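You operate a simulated robot arm through the tools that you are given. There is no shell and no other tool.

You run a simulated robot arm. Do the job below in one go: nothing can be reset, and whatever is moved stays where it is left.

Task
Wipe the two smudges off the mirror with the white cloth, damp.
Fine: wet it at the tap, lay it down, shut the tap, press it out in the basin, wipe both, and lay it back where it was. What is to be rubbed or washed off counts as gone when no trace of it is left.

Only the result counts: the job must be done as asked and must still hold three seconds after the hand-in. Knocking over, shifting, dropping, spilling or breaking anything else fails it. Flat cloth is picked up by pressing the open fingertips on it (5 to 10 N) and closing them slowly along it; thin cloth reads only 2 to 8 mm in the jaws.

Robot
A 6-joint arm with a two-finger parallel gripper, fixed in place. Base frame: the origin is on the floor under the middle of its stand, x ahead of it, y to its left, z up. Units: mm, degrees, N and s.
With the tool pointing down near the work surface it reaches from about 360 to 820 mm from the base axis. Its first joint turns from -166.0 to 166.0 degrees. Payload 3.91 kg.
Tool frame: the origin (TCP) lies between the finger pads and is the grasp point; the fingertips stand 30 mm ahead of it; z points along the fingers, y is the line along which they close. The gripper opens to 110 mm. The fingers are 20 mm wide and 10 mm thick; the gripper's body (48 by 112 mm) begins 55 mm behind the TCP.
Orientation is that of the tool frame in the base frame, as a unit quaternion [x, y, z, w]. With the fingers straight down and closing along the base's y, the tool's x points along the base's -x, its y along +y and its z along -z.

Tools
- The arm moves only by the tool move_arm. Its argument "commands" is a list of rows, each a list of 3 entries, a list of its own where there are three numbers: the shift along the base's x, y, z in units of 40 mm (1.0 is 40 mm), then the turn, a rotation vector about the base's x, y, z in units of 6 degrees (1.0 is 6 degrees), then the opening, from 0 (shut) to 1 (fully open). In form: [[[x, y, z], [rx, ry, rz], gripper], ...]. A call has 1 to 20 rows; each row shifts and turns the commanded pose from where the row before left it. A call with a number of a shift or a turn outside -1 to 1 is refused whole. A row lasts 0.2 s, in which the tool goes at most 50 mm and 8.6 degrees; a call with a longer step from one row to the next is refused whole, and so is a gripper value outside its range. Where a pose cannot be reached the arm comes as near as it can. A force on the tool above 40 N (or 10 N above the force at the start of the call, whichever is more), or a blocked arm, ends the call early, and 0.2 s more pass. The fingers move at their own pace (about 45 mm/s each) and stop on an object; they squeeze with about 34 N. The grip force told is the motor's: it shows also when the fingers shut on nothing. Time passes only in rows, and 0.2 s behind the last, so rows that do not move let the fingers close. The reply holds the time, the measured pose of the TCP, the force on the tool along the base axes, the opening and the grip force, in the units named above and with some noise, with the torque about the TCP (base axes, N m) and any sound that the robot's microphone picked up.
- Cameras (640 x 400 px; columns grow to the right, rows downward): "scene" is fixed at [400.8, -498.5, 1975.7]; the picture's right is [0.99, 0.13, 0.00], its down [0.10, -0.74, -0.66] and it looks along [-0.09, 0.66, -0.75] (base axes); focal length 338 px, centre (320, 200). "wrist" rides on the gripper at [77, 7, -114] in the tool frame; the picture's right is [-0.09, 1.00, 0.00], its down [-0.80, -0.07, -0.59] and it looks along [-0.59, -0.05, 0.80] (tool axes); focal length 270 px, centre (320, 200). There is no depth. A picture from a camera that has moved, and an enlarged one, comes with that camera's place and axes in the base frame and with its lens.
- snapshot(camera): a new picture of that camera. No time passes.
- move_column(by): slides the trunk up (or, below 0, down) by that many mm; the arm rides with it, the base frame stays. It gives what a move gives, with no picture.
- zoom(camera, box): a new picture of the part [left, top, right, bottom] of that camera's present view, enlarged. No time passes.
- hand_in(): hands the job in; it is judged then, once.

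Places have to be worked out from the pictures, the camera data and where the tool is seen. Open the gripper and draw the arm clear of the work before you hand the job in, unless the task says otherwise.

The tools are called as a command line: name --argument value ..., lists and objects as JSON in quotes. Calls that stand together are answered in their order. move_arm: Moves the arm, as the interface text tells. Its arguments: {"type":"object","properties":{"commands":{"type":"array"}},"required":["commands"]} The other tools are called the same way: move_column (by) moves the trunk up or down; snapshot (camera) takes a picture; zoom (camera, box) takes an enlarged picture of a part of a camera's view; hand_in () hands the job in.

At the start:

```text
time: 0.0
ee_pos: [243.8, 253.0, 1525.5]
tool_rot: [0.001, 1.0, 0.0, 0.0]
wrist_force: [-0.9, -0.4, -0.1]
torque: [0.0, -0.04, 0.01]
grip_width: 110.0
finger_force: 0.2
trunk travel left (down, up): [-562.0, 48.0]
```

scene: 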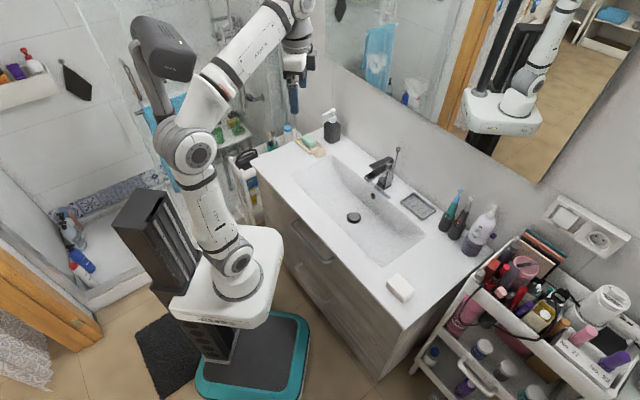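
wrist: 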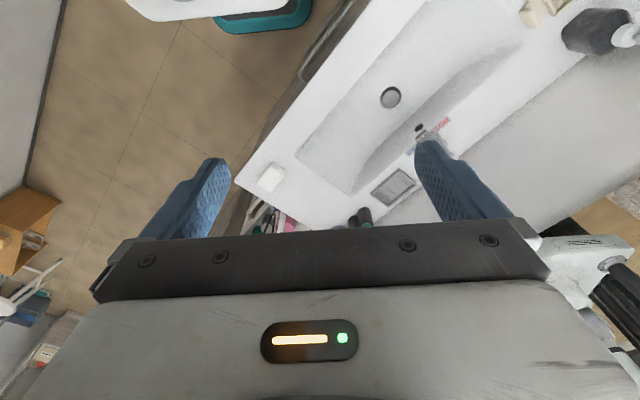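

I start by looking closely at the scene: the basin area, the white cloth (probably the folded white thing at the front right corner), and the mirror for the smudges.

zoom --camera "scene" --box '[240, 100, 500, 320]'

zoom --camera "scene" --box '[320, 0, 640, 200]'

zoom --camera "scene" --box '[340, 130, 460, 230]'

zoom --camera "scene" --box '[360, 250, 460, 330]'

```text
1.82 times, centred on (370, 210) of scene
camera zoom: at [400.8, -498.5, 1975.7], right [0.99, 0.13, 0.0], down [0.1, -0.74, -0.66], along [-0.09, 0.66, -0.75], focal length 614 px, centre (229, 182)
```

zoom: 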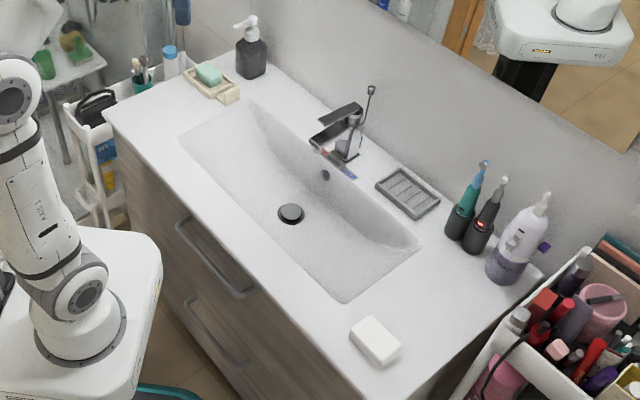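

```text
2.00 times, centred on (480, 100) of scene
camera zoom: at [400.8, -498.5, 1975.7], right [0.99, 0.13, 0.0], down [0.1, -0.74, -0.66], along [-0.09, 0.66, -0.75], focal length 676 px, centre (0, 400)
```

zoom: 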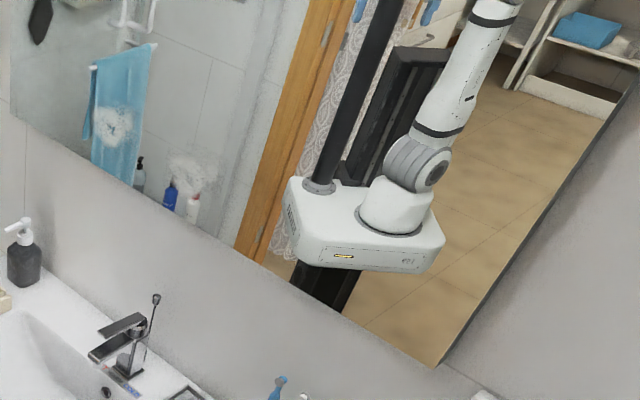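

```text
4.00 times, centred on (400, 180) of scene
camera zoom: at [400.8, -498.5, 1975.7], right [0.99, 0.13, 0.0], down [0.1, -0.74, -0.66], along [-0.09, 0.66, -0.75], focal length 1352 px, centre (0, 280)
```

zoom: 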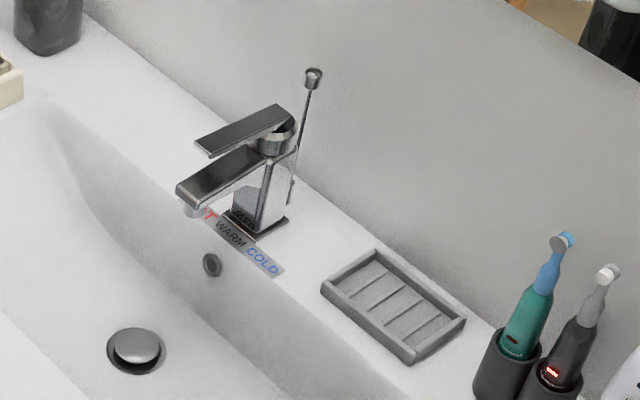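

```text
5.00 times, centred on (410, 290) of scene
camera zoom: at [400.8, -498.5, 1975.7], right [0.99, 0.13, 0.0], down [0.1, -0.74, -0.66], along [-0.09, 0.66, -0.75], focal length 1690 px, centre (-130, -250)
```

zoom: 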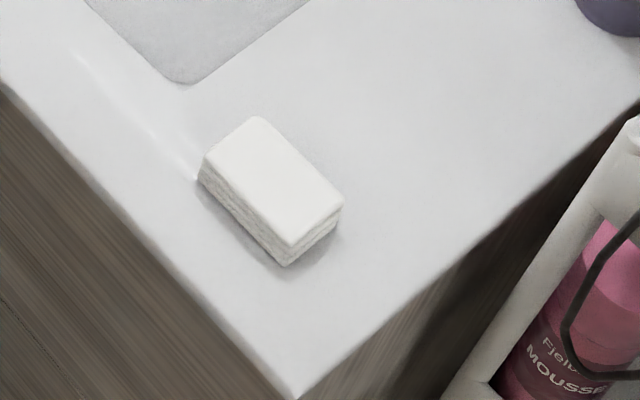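

The two smudges look like the whitish blotches on the mirror near scene pixels (377,62) and (413,85). The cloth is the folded white pad at about (596,73,~900), and the vanity stands at 45° to the base. I turn the tool 45° about z and lower it so the wrist camera can see the tap, basin and mirror.

move_arm --commands '[[[0.13, 0.085, -0.39], [0, 0, 0.9375], 1], [[0.13, 0.085, -0.39], [0, 0, 0.9375], 1], [[0.13, 0.085, -0.39], [0, 0, 0.9375], 1], [[0.13, 0.085, -0.39], [0, 0, 0.9375], 1], [[0.13, 0.085, -0.39], [0, 0, 0.9375], 1], [[0.13, 0.085, -0.39], [0, 0, 0.9375], 1], [[0.13, 0.085, -0.39], [0, 0, 0.9375], 1], [[0.13, 0.085, -0.39], [0, 0, 0.9375], 1]]'

snapshot --camera "wrist"

snapshot --camera "scene"

```text
time: 1.8
ee_pos: [282.0, 280.5, 1401.2]
tool_rot: [-0.383, 0.924, 0.001, 0.0]
wrist_force: [0.4, 0.2, -0.4]
torque: [0.0, -0.01, 0.03]
grip_width: 110.0
finger_force: 0.1
trunk travel left (down, up): [-562.0, 48.0]
```

```text
taken
camera wrist: at [222.0, 230.2, 1516.0], right [-0.64, 0.77, 0.0], down [0.62, 0.52, 0.6], along [0.46, 0.38, -0.8], focal length 270 px, centre (320, 200)
```

wrist: 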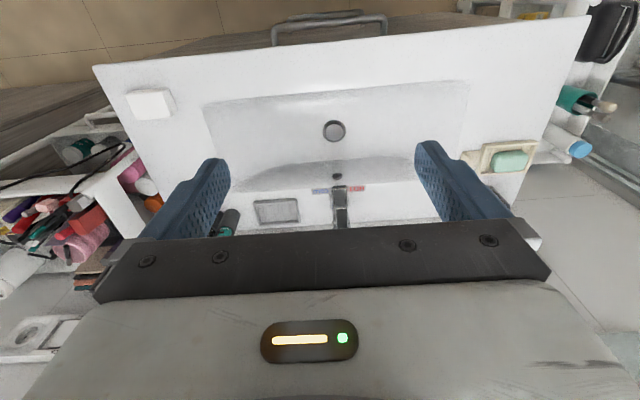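

```text
taken
```

scene: 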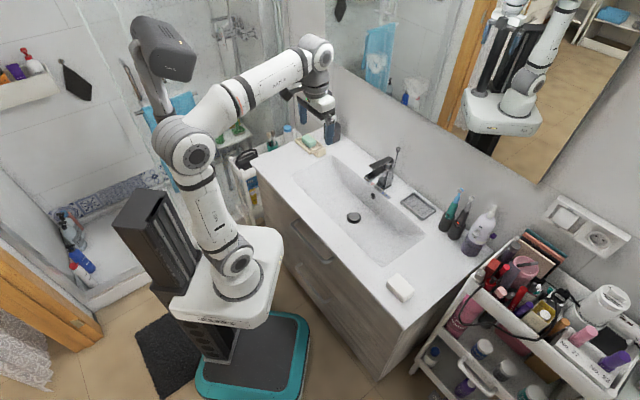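

The picture shows the cloth pad, basin, drain, tap with HOT/WARM/COLD marks and soap dish. I zoom in to see the tap and the cloth in more detail.

zoom --camera "wrist" --box '[260, 130, 420, 240]'

zoom --camera "wrist" --box '[90, 60, 250, 160]'

zoom --camera "scene" --box '[350, 40, 446, 100]'

zoom --camera "scene" --box '[350, 140, 414, 180]'

```text
3.64 times, centred on (340, 185) of wrist
camera zoom: at [222.0, 230.2, 1516.0], right [-0.64, 0.77, 0.0], down [0.62, 0.52, 0.6], along [0.46, 0.38, -0.8], focal length 983 px, centre (247, 254)
```

zoom: 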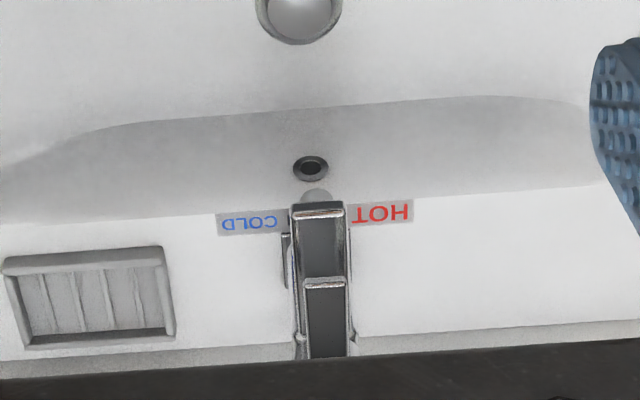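

```text
4.00 times, centred on (170, 110) of wrist
camera zoom: at [222.0, 230.2, 1516.0], right [-0.64, 0.77, 0.0], down [0.62, 0.52, 0.6], along [0.46, 0.38, -0.8], focal length 1081 px, centre (920, 560)
```

zoom: 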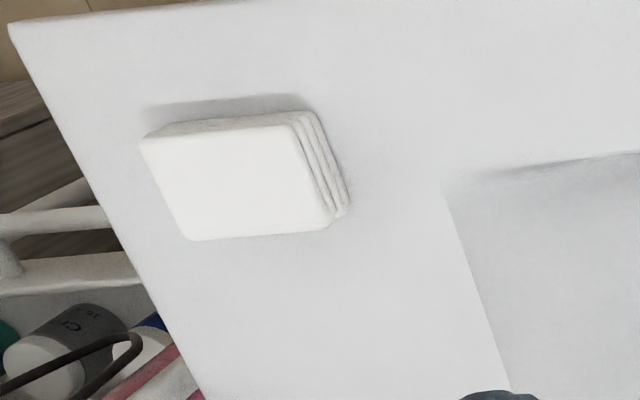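

```text
6.67 times, centred on (398, 70) of scene
camera zoom: at [400.8, -498.5, 1975.7], right [0.99, 0.13, 0.0], down [0.1, -0.74, -0.66], along [-0.09, 0.66, -0.75], focal length 2253 px, centre (-200, 1067)
```

zoom: 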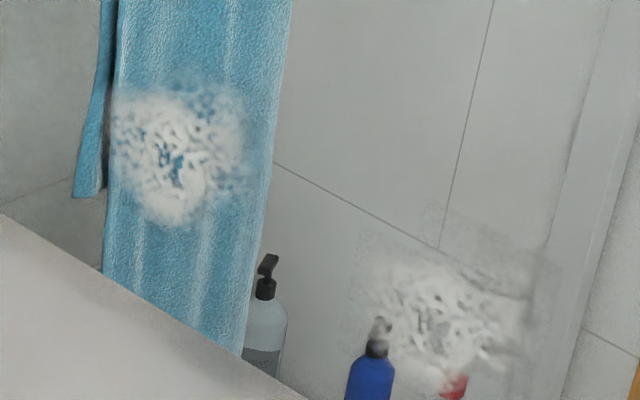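

```text
10.00 times, centred on (382, 160) of scene
camera zoom: at [400.8, -498.5, 1975.7], right [0.99, 0.13, 0.0], down [0.1, -0.74, -0.66], along [-0.09, 0.66, -0.75], focal length 3380 px, centre (-300, 600)
```

zoom: 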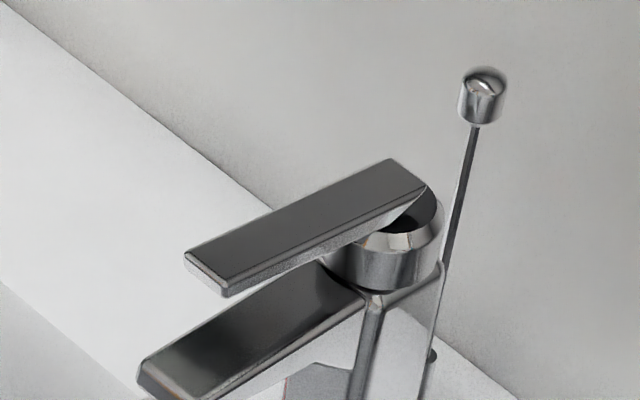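

The pad measures about 82 × 52 mm, lying near (596,66) with its top at z≈928. The spout tip is near (461,490,1002) and the lever tip near (470,498,1060). I tilt the tool 30° toward the wall and move nearer to inspect the tap.

move_arm --commands '[[[0.391, 0.4975, -0.7536], [0.505, -0.505, 0], 1], [[0.391, 0.4975, -0.7536], [0.505, -0.505, 0], 1], [[0.391, 0.4975, -0.7536], [0.505, -0.505, 0], 1], [[0.391, 0.4975, -0.7536], [0.505, -0.505, 0], 1], [[0.391, 0.4975, -0.7536], [0.505, -0.505, 0], 1], [[0.391, 0.4975, -0.7536], [0.505, -0.505, 0], 1], [[0.391, 0.4975, -0.7536], [0.505, -0.505, 0], 1]]'

snapshot --camera "wrist"

snapshot --camera "scene"

```text
time: 3.4
ee_pos: [391.2, 419.6, 1189.3]
tool_rot: [-0.368, 0.893, 0.1, 0.24]
wrist_force: [0.0, 0.4, -0.4]
torque: [0.01, 0.02, 0.01]
grip_width: 110.1
finger_force: 0.0
trunk travel left (down, up): [-562.0, 48.0]
```

```text
taken
camera wrist: at [298.7, 336.8, 1250.5], right [-0.65, 0.76, 0.05], down [0.33, 0.23, 0.92], along [0.68, 0.61, -0.4], focal length 270 px, centre (320, 200)
```

wrist: 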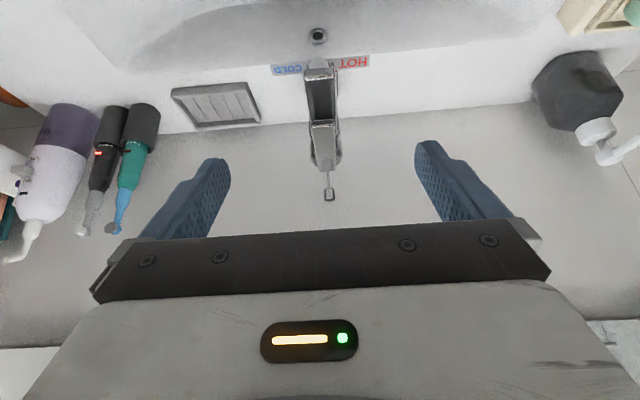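

```text
taken
```

scene: 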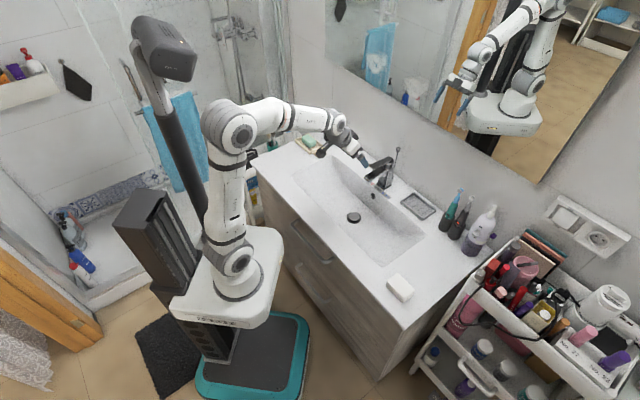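

The tilt works and the tap is now in clear view. I zoom in on it.

zoom --camera "wrist" --box '[250, 20, 410, 220]'

zoom --camera "scene" --box '[340, 135, 420, 205]'

```text
2.00 times, centred on (330, 120) of wrist
camera zoom: at [298.7, 336.8, 1250.5], right [-0.65, 0.76, 0.05], down [0.33, 0.23, 0.92], along [0.68, 0.61, -0.4], focal length 541 px, centre (300, 360)
```

zoom: 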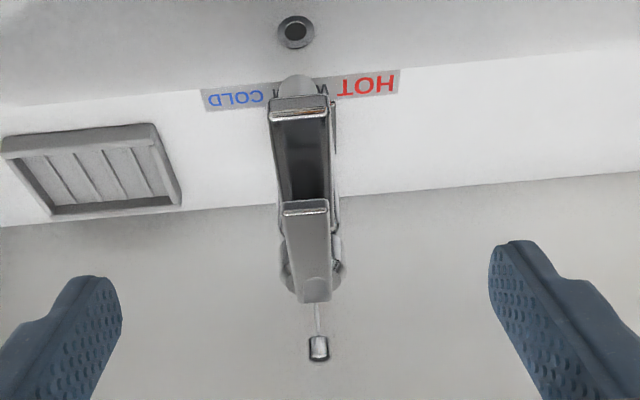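

```text
5.71 times, centred on (380, 170) of scene
camera zoom: at [400.8, -498.5, 1975.7], right [0.99, 0.13, 0.0], down [0.1, -0.74, -0.66], along [-0.09, 0.66, -0.75], focal length 1931 px, centre (-23, 371)
```

zoom: 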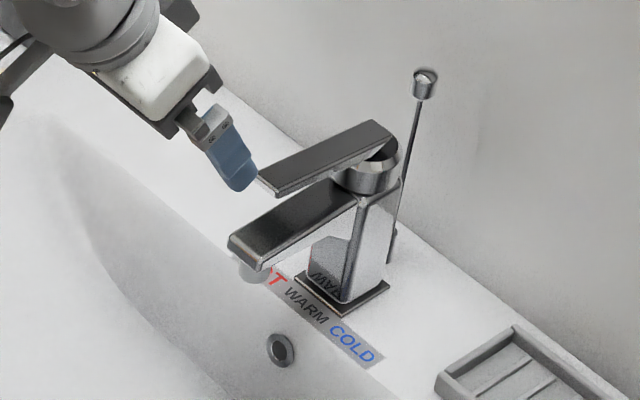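

The lever is 24 mm wide, with its tip at n≈684 and z≈1062 (n is the distance along the 45° direction toward the wall). The spout top is at z≈1005 and the outlet is near n≈686. I bring the open fingers down so they straddle the lever near its tip.

move_arm --commands '[[[0.449, 0.449, -0.625], [0, 0, 0], 0.7], [[0.449, 0.449, -0.625], [0, 0, 0], 0.7], [[0.449, 0.449, -0.625], [0, 0, 0], 0.7], [[0.449, 0.449, -0.625], [0, 0, 0], 0.7], [[0.449, 0.449, -0.625], [0, 0, 0], 0.7]]'

snapshot --camera "wrist"

zoom --camera "scene" --box '[330, 120, 430, 200]'

```text
time: 4.6
ee_pos: [483.1, 509.2, 1063.7]
tool_rot: [-0.369, 0.892, 0.1, 0.24]
wrist_force: [0.9, 0.0, -0.2]
torque: [0.01, -0.01, 0.01]
grip_width: 77.1
finger_force: 0.1
trunk travel left (down, up): [-562.0, 48.0]
```

```text
taken
camera wrist: at [389.0, 427.7, 1125.0], right [-0.65, 0.76, 0.05], down [0.33, 0.23, 0.92], along [0.68, 0.61, -0.4], focal length 270 px, centre (320, 200)
```

wrist: 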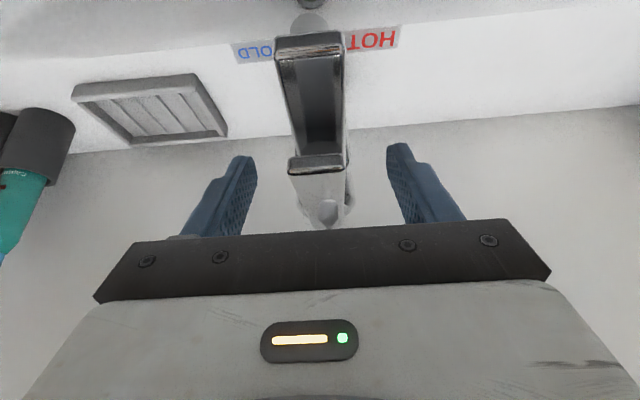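

```text
5.00 times, centred on (380, 160) of scene
camera zoom: at [400.8, -498.5, 1975.7], right [0.99, 0.13, 0.0], down [0.1, -0.74, -0.66], along [-0.09, 0.66, -0.75], focal length 1690 px, centre (20, 400)
```

zoom: 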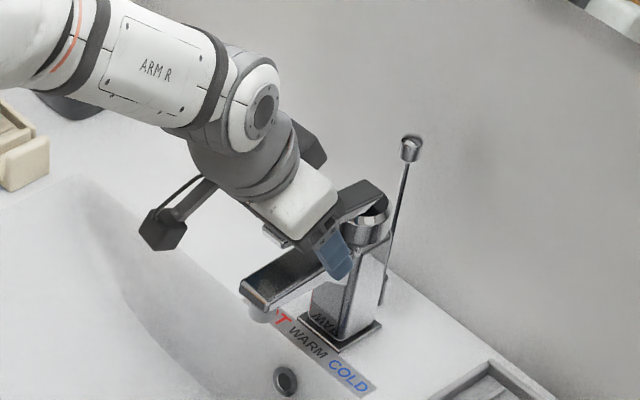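

The fingers straddle the lever and it sits about 2 mm off centre. I nudge across by that much and close on the lever.

move_arm --commands '[[[0.03, -0.03, 0], [0, 0, 0], 0.5], [[0, 0, 0], [0, 0, 0], 0.3], [[0, 0, 0], [0, 0, 0], 0.15], [[0, 0, 0], [0, 0, 0], 0.1], [[0, 0, 0], [0, 0, 0], 0.1]]'

snapshot --camera "wrist"

```text
time: 5.8
ee_pos: [481.4, 508.6, 1064.4]
tool_rot: [-0.37, 0.892, 0.101, 0.241]
wrist_force: [-3.0, 2.1, 0.0]
torque: [-0.01, 0.04, 0.31]
grip_width: 25.5
finger_force: 45.4
trunk travel left (down, up): [-562.0, 48.0]
```

```text
taken
camera wrist: at [388.5, 425.9, 1126.1], right [-0.65, 0.76, 0.05], down [0.33, 0.23, 0.92], along [0.68, 0.61, -0.4], focal length 270 px, centre (320, 200)
```

wrist: 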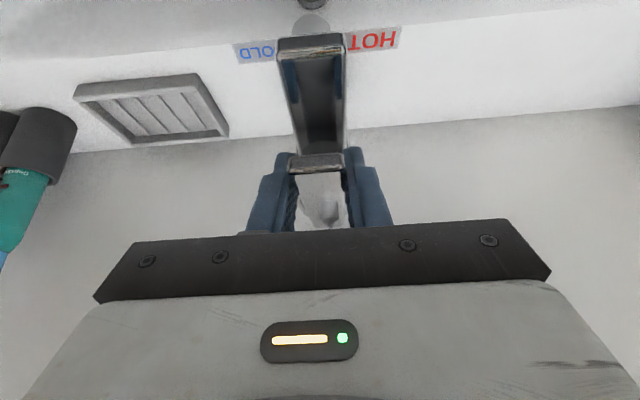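

The gripper holds the lever at 25.5 mm. I lift it slowly along its arc, turning the tool with it.

move_arm --commands '[[[0.01, 0.01, 0.1], [-0.2946, 0.2946, 0], 0.1], [[0.015, 0.015, 0.1], [-0.2946, 0.2946, 0], 0.1], [[0.02, 0.02, 0.1], [-0.2946, 0.2946, 0], 0.1], [[0.022, 0.022, 0.1], [-0.2946, 0.2946, 0], 0.1]]'

snapshot --camera "wrist"

zoom --camera "scene" --box '[330, 140, 430, 220]'

```text
time: 6.8
ee_pos: [484.8, 513.2, 1080.1]
tool_rot: [-0.376, 0.91, 0.068, 0.16]
wrist_force: [-4.0, 3.0, -5.5]
torque: [-0.2, 0.29, 0.37]
grip_width: 25.6
finger_force: 44.5
trunk travel left (down, up): [-562.0, 48.0]
```

```text
taken
camera wrist: at [400.1, 437.7, 1162.0], right [-0.65, 0.76, 0.03], down [0.44, 0.34, 0.83], along [0.62, 0.55, -0.55], focal length 270 px, centre (320, 200)
```

wrist: 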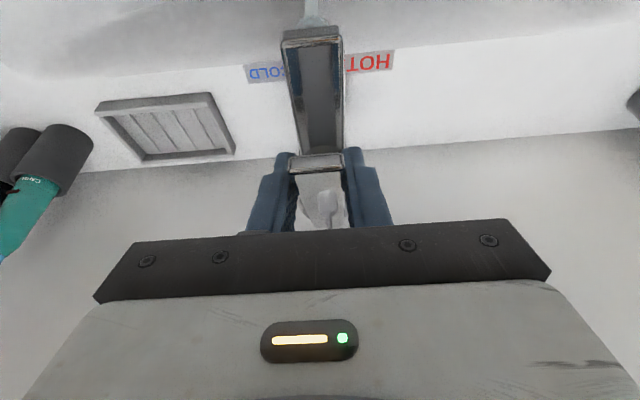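

```text
5.00 times, centred on (380, 180) of scene
camera zoom: at [400.8, -498.5, 1975.7], right [0.99, 0.13, 0.0], down [0.1, -0.74, -0.66], along [-0.09, 0.66, -0.75], focal length 1690 px, centre (20, 300)
```

zoom: 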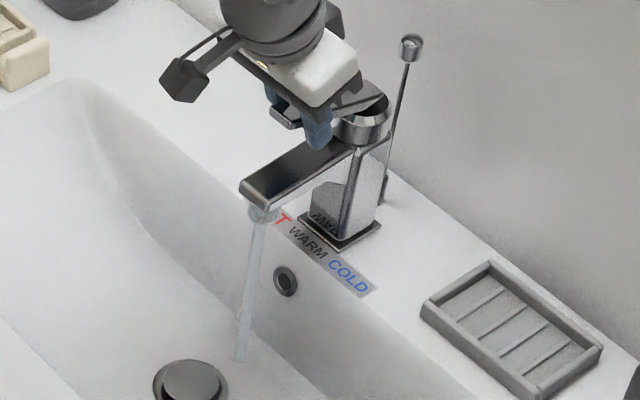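

Water is running and the stream falls straight down at n≈686. I release the lever and back off up and away from the tap.

move_arm --commands '[[[0, 0, 0], [0, 0, 0], 0.3], [[0, 0, 0], [0, 0, 0], 0.4], [[0, 0, 0], [0, 0, 0], 0.5], [[-0.17, -0.17, 0.7], [0, 0, 0], 0.6], [[-0.3, -0.3, 0.8], [0, 0, 0], 0.7], [[-0.5, -0.5, 0.8], [0, 0, 0], 0.8]]'

zoom --camera "scene" --box '[330, 140, 430, 220]'

```text
time: 8.2
ee_pos: [445.9, 470.0, 1175.5]
tool_rot: [-0.376, 0.91, 0.068, 0.162]
wrist_force: [0.4, 0.1, -0.8]
torque: [0.01, -0.04, 0.01]
grip_width: 88.3
finger_force: 0.0
trunk travel left (down, up): [-562.0, 48.0]
```

```text
5.00 times, centred on (380, 180) of scene
camera zoom: at [400.8, -498.5, 1975.7], right [0.99, 0.13, 0.0], down [0.1, -0.74, -0.66], along [-0.09, 0.66, -0.75], focal length 1690 px, centre (20, 300)
```

zoom: 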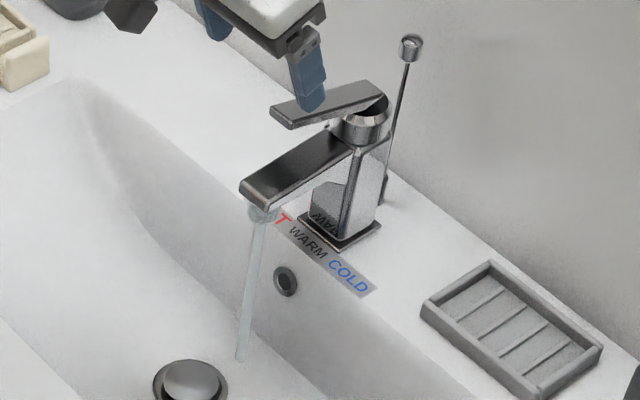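

The lever stays up and the water runs steadily. I move to above the cloth while bringing the tool vertical and turning it −90°, so the jaws close across the pad's short side.

move_arm --commands '[[[0.198, -0.532, -0.151], [-0.595, 0.595, 0], 1], [[0.198, -0.532, -0.151], [-0.595, 0.595, 0], 1], [[0.198, -0.532, -0.151], [-0.595, 0.595, 0], 1], [[0.198, -0.532, -0.151], [-0.595, 0.595, 0], 1], [[0.198, -0.532, -0.151], [0, 0, -1], 1], [[0.198, -0.532, -0.151], [0, 0, -1], 1], [[0.198, -0.532, -0.151], [0, 0, -1], 1], [[0.198, -0.532, -0.151], [0, 0, -1], 1], [[0.198, -0.532, -0.151], [0, 0, -1], 1], [[0.198, -0.532, -0.151], [0, 0, -1], 1], [[0.198, -0.532, -0.151], [0, 0, -1], 1], [[0.198, -0.532, -0.151], [0, 0, -1], 1], [[0.198, -0.532, -0.151], [0, 0, -1], 1], [[0.198, -0.532, -0.151], [0, 0, -1], 1], [[0.198, -0.532, -0.151], [0, 0, -1], 1], [[0.198, -0.532, -0.151], [0, 0, -1], 1], [[0.198, -0.532, -0.151], [0, 0, -1], 1], [[0.198, -0.532, -0.151], [0, 0, -1], 1], [[0.198, -0.532, -0.151], [0, 0, -1], 1]]'

snapshot --camera "wrist"

snapshot --camera "scene"

```text
time: 12.2
ee_pos: [597.6, 67.3, 1057.5]
tool_rot: [0.384, 0.923, 0.001, -0.001]
wrist_force: [0.4, -0.3, -0.4]
torque: [-0.02, -0.01, 0.0]
grip_width: 110.1
finger_force: 0.0
trunk travel left (down, up): [-562.0, 48.0]
```

```text
taken
camera wrist: at [546.8, 126.5, 1172.8], right [0.77, 0.64, 0.0], down [0.52, -0.62, 0.59], along [0.38, -0.46, -0.81], focal length 270 px, centre (320, 200)
```

wrist: 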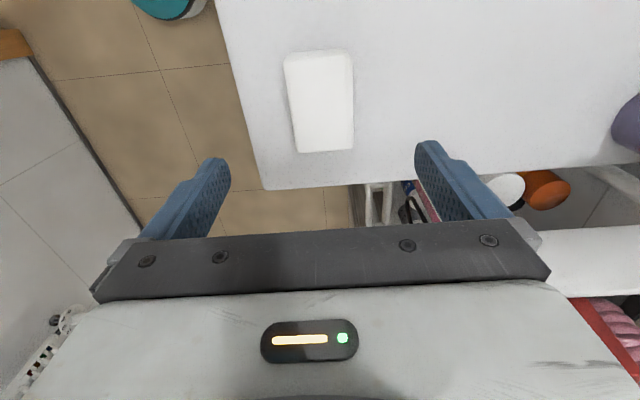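

```text
taken
```

scene: 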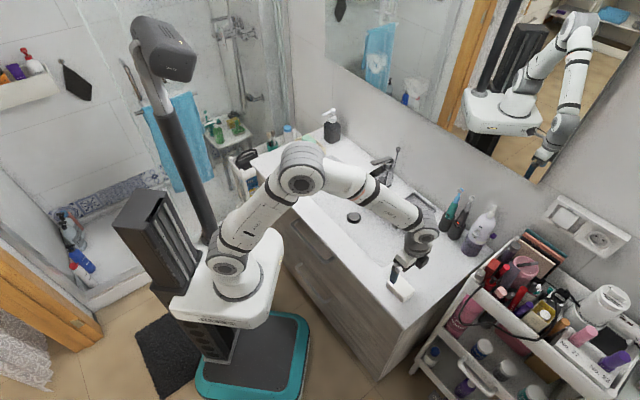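

The tool is centred over the pad, whose centre is about (598,68). I set the jaws to about 82 mm and lower with the fingertips on either side of it.

move_arm --commands '[[[0, 0, -0.6], [0, 0, 0], 0.75], [[0, 0, -0.6], [0, 0, 0], 0.75], [[0, 0, -0.6], [0, 0, 0], 0.75], [[0, 0, -0.5], [0, 0, 0], 0.75], [[0, 0, -0.3], [0, 0, 0], 0.75], [[0, 0, 0], [0, 0, 0], 0.75]]'

snapshot --camera "wrist"

zoom --camera "scene" --box '[360, 240, 460, 320]'

```text
time: 13.6
ee_pos: [596.4, 68.1, 953.2]
tool_rot: [0.383, 0.924, 0.001, -0.001]
wrist_force: [1.7, 0.0, -0.9]
torque: [0.0, 0.0, -0.01]
grip_width: 82.5
finger_force: 0.1
trunk travel left (down, up): [-562.0, 48.0]
```

```text
taken
camera wrist: at [545.4, 126.7, 1070.0], right [0.77, 0.64, 0.0], down [0.52, -0.62, 0.59], along [0.38, -0.45, -0.81], focal length 270 px, centre (320, 200)
```

wrist: 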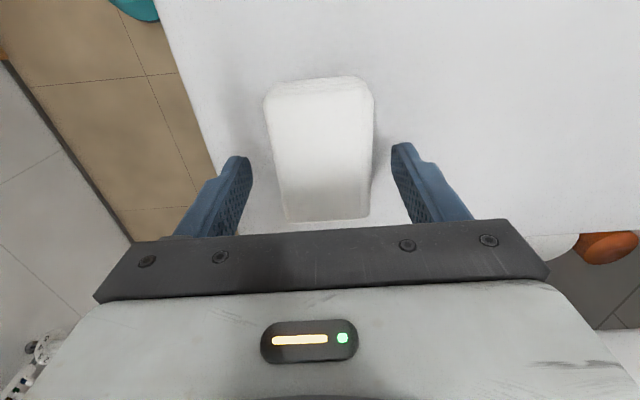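

```text
5.00 times, centred on (410, 280) of scene
camera zoom: at [400.8, -498.5, 1975.7], right [0.99, 0.13, 0.0], down [0.1, -0.74, -0.66], along [-0.09, 0.66, -0.75], focal length 1690 px, centre (-130, -200)
```

zoom: 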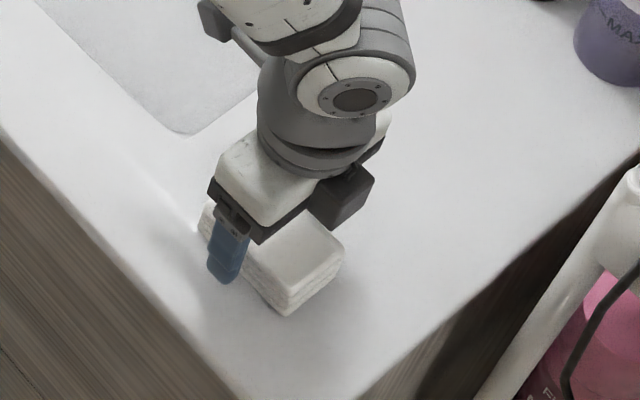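

The fingers flank the pad well. I lower further in small steps to find the counter with the fingertips.

move_arm --commands '[[[0, 0, -0.15], [0, 0, 0], 0.75], [[0, 0, -0.1], [0, 0, 0], 0.75], [[0, 0, 0], [0, 0, 0], 0.75]]'

```text
time: 14.4
ee_pos: [595.9, 67.1, 943.7]
tool_rot: [0.384, 0.923, 0.001, -0.001]
wrist_force: [0.4, -0.6, -0.1]
torque: [0.03, 0.01, 0.03]
grip_width: 82.5
finger_force: 0.1
trunk travel left (down, up): [-562.0, 48.0]
```

No contact yet with the fingertips at about z=914. I keep stepping down.

move_arm --commands '[[[0, 0, -0.08], [0, 0, 0], 0.75], [[0, 0, 0], [0, 0, 0], 0.75]]'

move_arm --commands '[[[0, 0, -0.08], [0, 0, 0], 0.75], [[0, 0, 0], [0, 0, 0], 0.75]]'

move_arm --commands '[[[0, 0, -0.06], [0, 0, 0], 0.75], [[0, 0, 0], [0, 0, 0], 0.75]]'

```text
time: 15.0
ee_pos: [597.7, 66.8, 941.9]
tool_rot: [0.384, 0.923, 0.001, 0.0]
wrist_force: [0.4, 0.5, 0.5]
torque: [0.03, -0.01, 0.0]
grip_width: 82.2
finger_force: 0.1
trunk travel left (down, up): [-562.0, 48.0]
```

```text
time: 15.6
ee_pos: [596.1, 67.0, 939.2]
tool_rot: [0.383, 0.924, 0.001, -0.001]
wrist_force: [0.0, 0.4, 0.3]
torque: [0.0, 0.0, 0.0]
grip_width: 82.4
finger_force: 0.0
trunk travel left (down, up): [-562.0, 48.0]
```

```text
time: 16.2
ee_pos: [597.2, 67.7, 935.8]
tool_rot: [0.383, 0.924, 0.001, -0.001]
wrist_force: [0.6, 0.3, 0.1]
torque: [0.0, 0.02, 0.05]
grip_width: 82.4
finger_force: 0.1
trunk travel left (down, up): [-562.0, 48.0]
```

Still free at fingertip z≈906. I continue stepping down.

move_arm --commands '[[[0, 0, -0.06], [0, 0, 0], 0.75], [[0, 0, 0], [0, 0, 0], 0.75]]'

move_arm --commands '[[[0, 0, -0.06], [0, 0, 0], 0.75], [[0, 0, 0], [0, 0, 0], 0.75]]'

zoom --camera "scene" --box '[370, 260, 440, 310]'

```text
time: 16.8
ee_pos: [596.9, 67.8, 933.7]
tool_rot: [0.384, 0.923, 0.0, -0.001]
wrist_force: [0.1, 0.6, -0.5]
torque: [0.02, 0.02, -0.02]
grip_width: 82.2
finger_force: 0.1
trunk travel left (down, up): [-562.0, 48.0]
```

```text
time: 17.4
ee_pos: [595.6, 67.9, 931.5]
tool_rot: [0.384, 0.923, 0.001, 0.0]
wrist_force: [0.2, -0.3, -0.1]
torque: [0.01, 0.02, 0.01]
grip_width: 82.4
finger_force: 0.0
trunk travel left (down, up): [-562.0, 48.0]
```

```text
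8.00 times, centred on (405, 285) of scene
camera zoom: at [400.8, -498.5, 1975.7], right [0.99, 0.13, 0.0], down [0.1, -0.74, -0.66], along [-0.09, 0.66, -0.75], focal length 2704 px, centre (-360, -480)
```

zoom: 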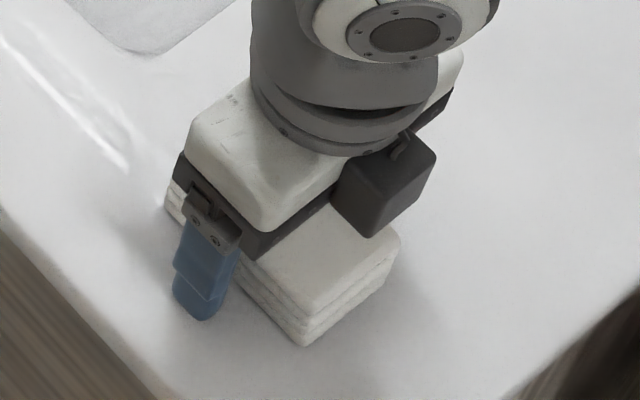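

Still no contact at fingertip z≈901. I continue in small steps.

move_arm --commands '[[[0, 0, -0.06], [0, 0, 0], 0.75], [[0, 0, 0], [0, 0, 0], 0.75]]'

move_arm --commands '[[[0, 0, -0.06], [0, 0, 0], 0.75], [[0, 0, 0], [0, 0, 0], 0.75]]'

move_arm --commands '[[[0, 0, -0.05], [0, 0, 0], 0.75], [[0, 0, 0], [0, 0, 0], 0.75]]'

```text
time: 18.0
ee_pos: [595.6, 67.9, 929.7]
tool_rot: [0.384, 0.923, 0.001, 0.001]
wrist_force: [0.0, 0.1, 12.3]
torque: [-0.47, 0.36, -0.02]
grip_width: 82.3
finger_force: 0.1
trunk travel left (down, up): [-562.0, 48.0]
```

```text
time: 18.7
ee_pos: [595.8, 67.8, 930.3]
tool_rot: [0.382, 0.924, 0.001, 0.002]
wrist_force: [-1.4, -1.2, 7.8]
torque: [-0.27, 0.38, -0.04]
grip_width: 83.8
finger_force: 1.7
trunk travel left (down, up): [-562.0, 48.0]
stopped in row 2: the force on the tool passed its limit at 41 N (the readings are from after the stop); the commanded pose is now the measured one
```

```text
time: 19.3
ee_pos: [594.1, 66.8, 930.6]
tool_rot: [0.382, 0.924, 0.003, 0.005]
wrist_force: [-1.1, -1.8, 31.3]
torque: [-0.87, 1.27, 0.0]
grip_width: 83.1
finger_force: 0.6
trunk travel left (down, up): [-562.0, 48.0]
```

Contact at TCP z≈930 puts the counter at z≈900. I raise 8 mm so the pad will protrude past the fingertips, then close slowly on its long sides.

move_arm --commands '[[[0.02, 0.01, 0.22], [0, 0, 0], 0.75], [[0, 0, 0], [0, 0, 0], 0.68], [[0, 0, 0], [0, 0, 0], 0.62], [[0, 0, 0], [0, 0, 0], 0.57], [[0, 0, 0], [0, 0, 0], 0.53], [[0, 0, 0], [0, 0, 0], 0.5], [[0, 0, 0], [0, 0, 0], 0.47]]'

snapshot --camera "wrist"

```text
time: 20.9
ee_pos: [597.3, 68.8, 936.8]
tool_rot: [0.383, 0.924, 0.002, 0.002]
wrist_force: [0.5, 0.2, 0.5]
torque: [0.03, 0.05, -0.04]
grip_width: 55.1
finger_force: 34.1
trunk travel left (down, up): [-562.0, 48.0]
```

```text
taken
camera wrist: at [545.7, 127.1, 1051.3], right [0.77, 0.64, 0.0], down [0.51, -0.62, 0.6], along [0.39, -0.45, -0.8], focal length 270 px, centre (320, 200)
```

wrist: 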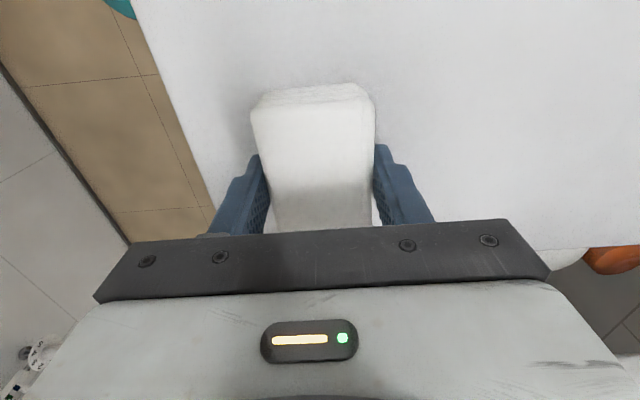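

The pad is held firmly at 55 mm width and 34 N; its home is TCP (597,68,937). I lift it and carry it over the basin in front of the tap, turning +90° about z.

move_arm --commands '[[[0, 0, 0.5], [0, 0, 0], 0.4], [[0, 0, 0.75], [0, 0, 0], 0.4], [[0, 0, 0.75], [0, 0, 0], 0.4], [[0, 0, 0.75], [0, 0, 0], 0.4], [[-0.357, 0.567, 0], [0, 0, 1], 0.4], [[-0.357, 0.567, 0], [0, 0, 1], 0.4], [[-0.357, 0.567, 0], [0, 0, 1], 0.4], [[-0.357, 0.567, 0], [0, 0, 1], 0.4], [[-0.357, 0.567, 0], [0, 0, 1], 0.4], [[-0.357, 0.567, 0], [0, 0, 1], 0.4], [[-0.357, 0.567, 0], [0, 0, 1], 0.4], [[-0.357, 0.567, 0], [0, 0, 1], 0.4], [[-0.357, 0.567, 0], [0, 0, 1], 0.4], [[-0.357, 0.567, 0], [0, 0, 1], 0.4], [[-0.357, 0.567, 0], [0, 0, 1], 0.4], [[-0.357, 0.567, 0], [0, 0, 1], 0.4], [[-0.357, 0.567, 0], [0, 0, 1], 0.4], [[-0.357, 0.567, 0], [0, 0, 1], 0.4], [[-0.357, 0.567, 0], [0, 0, 1], 0.4]]'

snapshot --camera "wrist"

snapshot --camera "scene"

```text
time: 24.9
ee_pos: [380.8, 409.5, 1047.8]
tool_rot: [-0.383, 0.924, 0.002, 0.0]
wrist_force: [0.5, -0.2, -0.1]
torque: [-0.02, 0.02, 0.01]
grip_width: 55.6
finger_force: 33.7
trunk travel left (down, up): [-562.0, 48.0]
```

```text
taken
camera wrist: at [321.3, 359.1, 1161.8], right [-0.64, 0.77, 0.01], down [0.62, 0.51, 0.6], along [0.45, 0.39, -0.8], focal length 270 px, centre (320, 200)
```

wrist: 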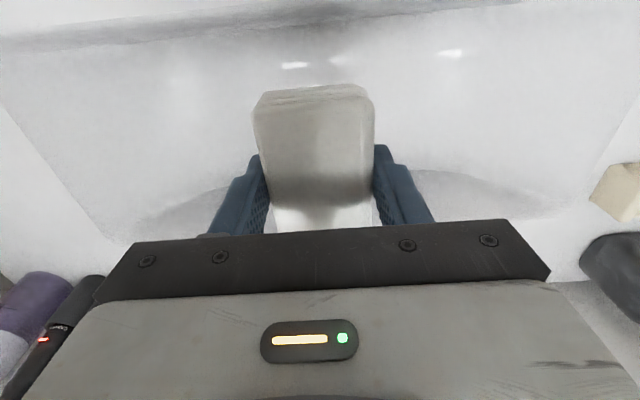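

```text
taken
```

scene: 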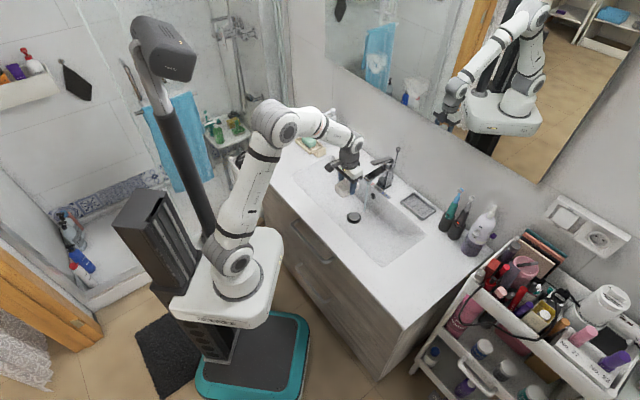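

The pad is held and the basin shows glints. I check whether water is pooling before going on.

zoom --camera "scene" --box '[280, 140, 440, 260]'

```text
3.33 times, centred on (360, 200) of scene
camera zoom: at [400.8, -498.5, 1975.7], right [0.99, 0.13, 0.0], down [0.1, -0.74, -0.66], along [-0.09, 0.66, -0.75], focal length 1127 px, centre (187, 200)
```

zoom: 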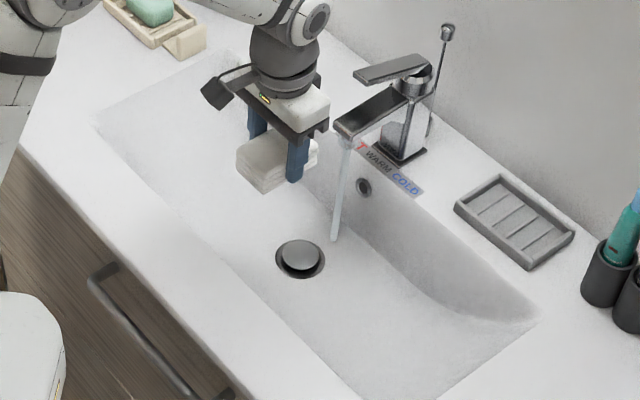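

No pooling; the drain is open. I tilt the tool 45° toward the wall while lowering in front of the stream.

move_arm --commands '[[[0.091, 0.091, -0.306], [0.663, -0.663, 0], 0.4], [[0.091, 0.091, -0.306], [0.663, -0.663, 0], 0.4], [[0.091, 0.091, -0.306], [0.663, -0.663, 0], 0.4], [[0.091, 0.091, -0.306], [0.663, -0.663, 0], 0.4], [[0.091, 0.091, -0.306], [0.663, -0.663, 0], 0.4], [[0.091, 0.091, -0.306], [0.663, -0.663, 0], 0.4], [[0.091, 0.091, -0.306], [0.663, -0.663, 0], 0.4], [[0.091, 0.091, -0.306], [0.663, -0.663, 0], 0.4]]'

snapshot --camera "wrist"

zoom --camera "scene" --box '[280, 140, 440, 260]'

```text
time: 26.7
ee_pos: [413.7, 417.1, 972.9]
tool_rot: [-0.356, 0.89, 0.077, 0.275]
wrist_force: [-0.5, 0.1, -0.5]
torque: [0.01, -0.01, 0.04]
grip_width: 55.1
finger_force: 34.3
out of reach, approached as far as the arm can: row 5, 6, 7, 8
trunk travel left (down, up): [-562.0, 48.0]
```

```text
taken
camera wrist: at [312.8, 338.2, 1027.7], right [-0.62, 0.78, -0.01], down [0.27, 0.23, 0.94], along [0.74, 0.58, -0.35], focal length 270 px, centre (320, 200)
```

wrist: 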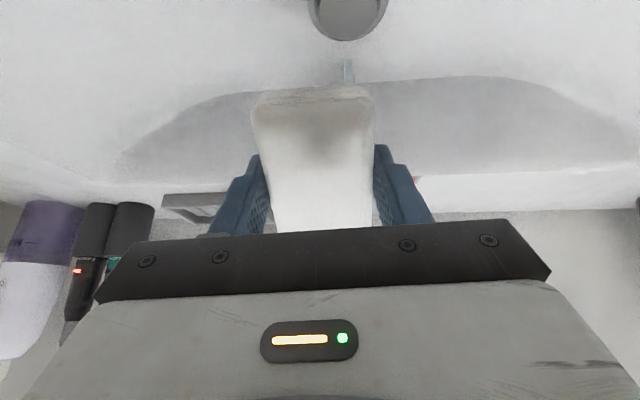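

```text
3.33 times, centred on (360, 200) of scene
camera zoom: at [400.8, -498.5, 1975.7], right [0.99, 0.13, 0.0], down [0.1, -0.74, -0.66], along [-0.09, 0.66, -0.75], focal length 1127 px, centre (187, 200)
```

zoom: 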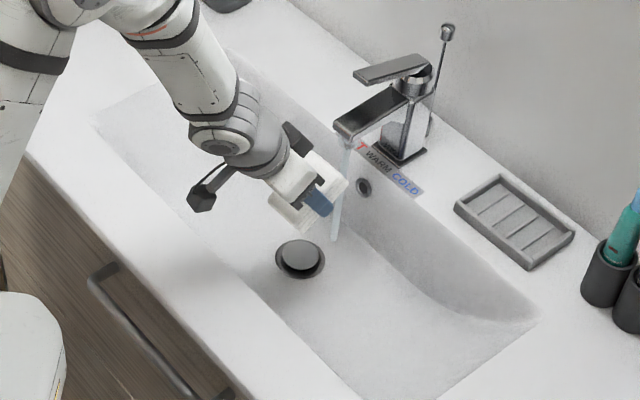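

The 45° tilt was out of reach this low, so the arm is probably folded too tightly. I back up and away, then I will lower the trunk to give the wrist more room.

move_arm --commands '[[[0, 0, 0.8], [0, 0, 0], 0.4], [[0, 0, 0.9], [0, 0, 0], 0.4], [[0, 0, 0.9], [0, 0, 0], 0.4], [[0, 0, 0.9], [0, 0, 0], 0.4], [[0, 0, 0.9], [0, 0, 0], 0.4], [[0, 0, 0.8], [0, 0, 0], 0.4]]'

```text
time: 28.1
ee_pos: [413.7, 417.5, 1183.6]
tool_rot: [-0.357, 0.889, 0.077, 0.275]
wrist_force: [0.0, 1.0, 0.4]
torque: [0.03, -0.01, 0.01]
grip_width: 54.9
finger_force: 34.5
trunk travel left (down, up): [-562.0, 48.0]
```

The pose is now (413.7,417.5,1183.6) with about 33° of tilt. I lower the trunk by 200 mm.

move_column --by -200

snapshot --camera "scene"

snapshot --camera "wrist"

```text
time: 30.3
ee_pos: [414.1, 417.6, 981.3]
tool_rot: [-0.357, 0.889, 0.077, 0.275]
wrist_force: [-0.2, -0.5, -1.0]
torque: [0.01, 0.0, 0.02]
grip_width: 55.3
finger_force: 33.9
trunk travel left (down, up): [-362.0, 248.0]
```

```text
taken
```

scene: 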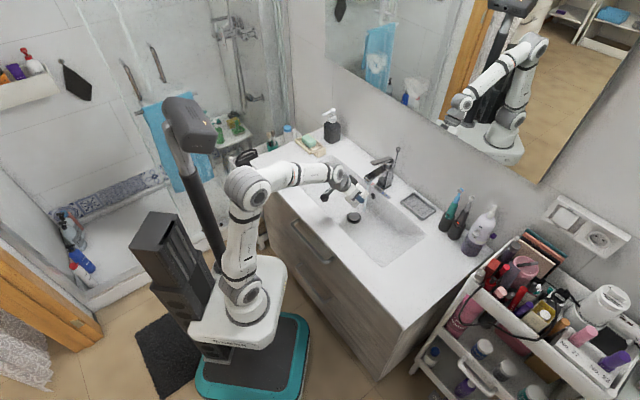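

```text
taken
camera wrist: at [313.0, 339.1, 1036.2], right [-0.62, 0.78, -0.01], down [0.27, 0.23, 0.94], along [0.74, 0.58, -0.35], focal length 270 px, centre (320, 200)
```

wrist: 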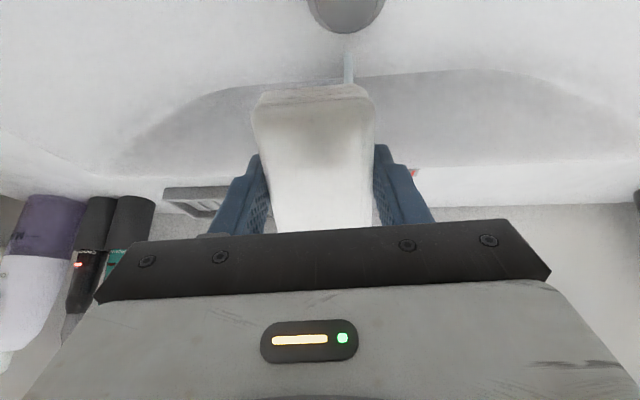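

The camera and pad are now better placed and the stream is at a≈−19 (a is the position along the vanity). I correct the orientation to a clean 45° tilt and centre on the stream, staying in front of it.

move_arm --commands '[[[-0.073, 0.073, 0], [0.4425, -0.258, 0.108], 0.4], [[-0.073, 0.073, 0], [0.4425, -0.258, 0.108], 0.4], [[-0.073, 0.073, 0], [0.4425, -0.258, 0.108], 0.4], [[-0.073, 0.073, 0], [0.4425, -0.258, 0.108], 0.4]]'

snapshot --camera "wrist"

```text
time: 31.3
ee_pos: [402.4, 429.6, 982.3]
tool_rot: [-0.354, 0.854, 0.146, 0.352]
wrist_force: [-0.9, 0.0, -0.2]
torque: [-0.01, 0.01, 0.01]
grip_width: 55.2
finger_force: 34.1
trunk travel left (down, up): [-362.0, 248.0]
```

```text
taken
camera wrist: at [301.2, 338.6, 1009.9], right [-0.66, 0.75, 0.06], down [0.15, 0.06, 0.99], along [0.73, 0.66, -0.15], focal length 270 px, centre (320, 200)
```

wrist: 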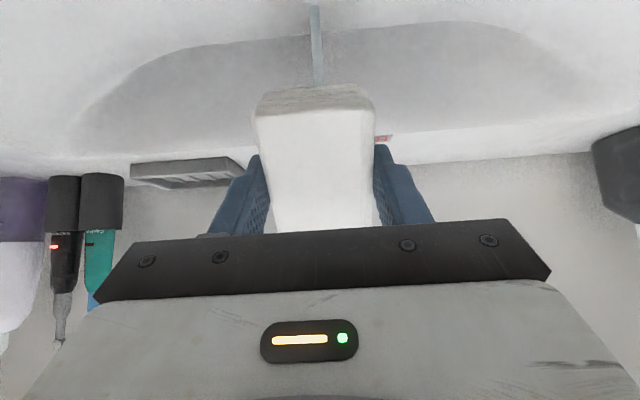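

The orientation is right: n=588, a=−19, 45° tilt. I lower first, then slide the pad forward under the spout into the stream.

move_arm --commands '[[[0.07, 0.07, -0.7], [0, 0, 0], 0.4], [[0.07, 0.07, -0.7], [0, 0, 0], 0.4], [[0.3, 0.3, -0.05], [0, 0, 0], 0.4], [[0.3, 0.3, -0.05], [0, 0, 0], 0.4], [[0.3, 0.3, -0.05], [0, 0, 0], 0.4], [[0.3, 0.3, -0.05], [0, 0, 0], 0.4]]'

snapshot --camera "wrist"

zoom --camera "scene" --box '[300, 130, 430, 230]'

```text
time: 32.7
ee_pos: [457.3, 483.6, 917.7]
tool_rot: [-0.354, 0.854, 0.146, 0.353]
wrist_force: [0.9, -0.1, -1.6]
torque: [-0.01, -0.01, 0.0]
grip_width: 55.4
finger_force: 33.7
trunk travel left (down, up): [-362.0, 248.0]
```

```text
taken
camera wrist: at [355.4, 392.5, 945.7], right [-0.66, 0.75, 0.06], down [0.16, 0.06, 0.99], along [0.74, 0.66, -0.15], focal length 270 px, centre (320, 200)
```

wrist: 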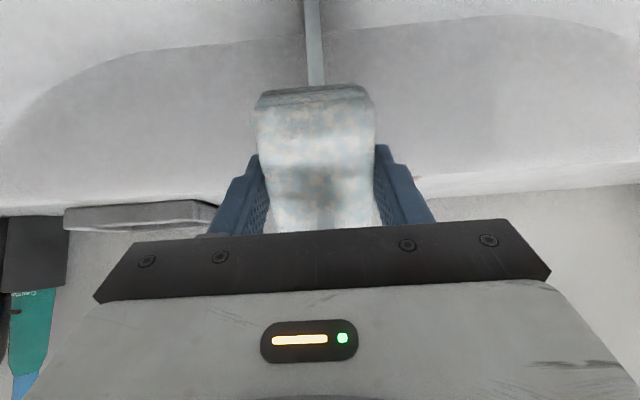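

```text
4.00 times, centred on (365, 180) of scene
camera zoom: at [400.8, -498.5, 1975.7], right [0.99, 0.13, 0.0], down [0.1, -0.74, -0.66], along [-0.09, 0.66, -0.75], focal length 1352 px, centre (140, 280)
```

zoom: 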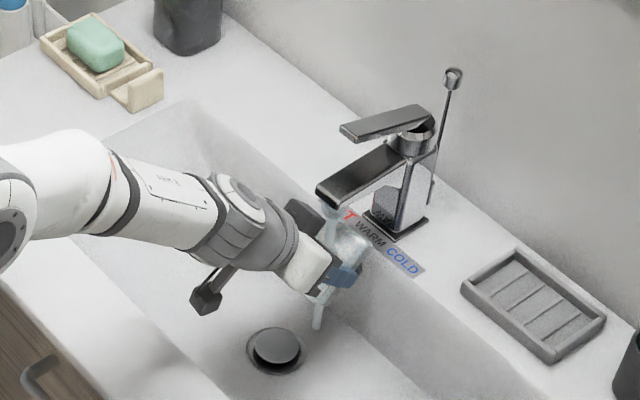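

The pad lies in the stream and is turning blotchy as it takes up water. I hold it there for a few seconds, moving it a little so it wets through.

move_arm --commands '[[[0, 0, 0], [0, 0, 0], 0.4], [[0, 0, 0], [0, 0, 0], 0.4], [[0, 0, 0], [0, 0, 0], 0.4], [[0, 0, 0], [0, 0, 0], 0.4], [[-0.15, -0.15, 0], [0, 0, 0], 0.4], [[0, 0, 0], [0, 0, 0], 0.4], [[0, 0, 0], [0, 0, 0], 0.4], [[0, 0, 0], [0, 0, 0], 0.4], [[0.15, 0.15, 0], [0, 0, 0], 0.4], [[0, 0, 0], [0, 0, 0], 0.4], [[0, 0, 0], [0, 0, 0], 0.4]]'

snapshot --camera "wrist"

zoom --camera "scene" --box '[300, 130, 430, 230]'

```text
time: 35.1
ee_pos: [455.7, 483.0, 918.4]
tool_rot: [-0.354, 0.854, 0.145, 0.352]
wrist_force: [-0.4, -0.6, -0.1]
torque: [-0.01, 0.01, -0.02]
grip_width: 55.7
finger_force: 34.0
trunk travel left (down, up): [-362.0, 248.0]
```

```text
taken
camera wrist: at [355.0, 392.8, 945.8], right [-0.66, 0.75, 0.06], down [0.16, 0.06, 0.99], along [0.74, 0.66, -0.15], focal length 270 px, centre (320, 200)
```

wrist: 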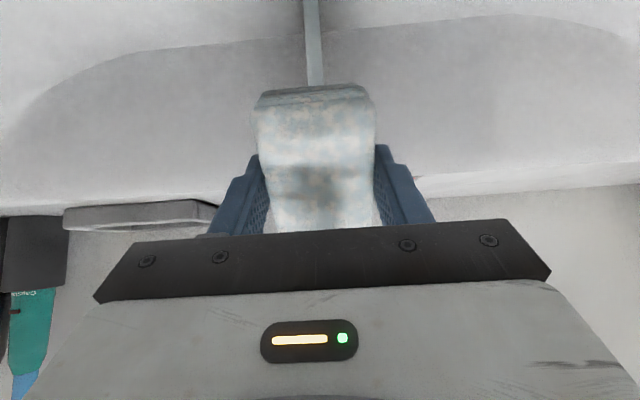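

```text
4.00 times, centred on (365, 180) of scene
camera zoom: at [400.8, -498.5, 1975.7], right [0.99, 0.13, 0.0], down [0.1, -0.74, -0.66], along [-0.09, 0.66, -0.75], focal length 1352 px, centre (140, 280)
```

zoom: 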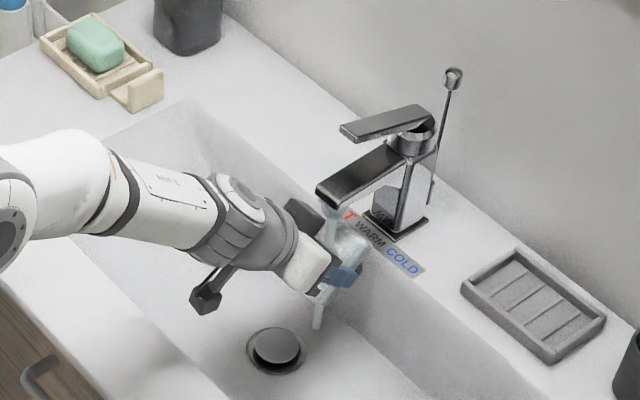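

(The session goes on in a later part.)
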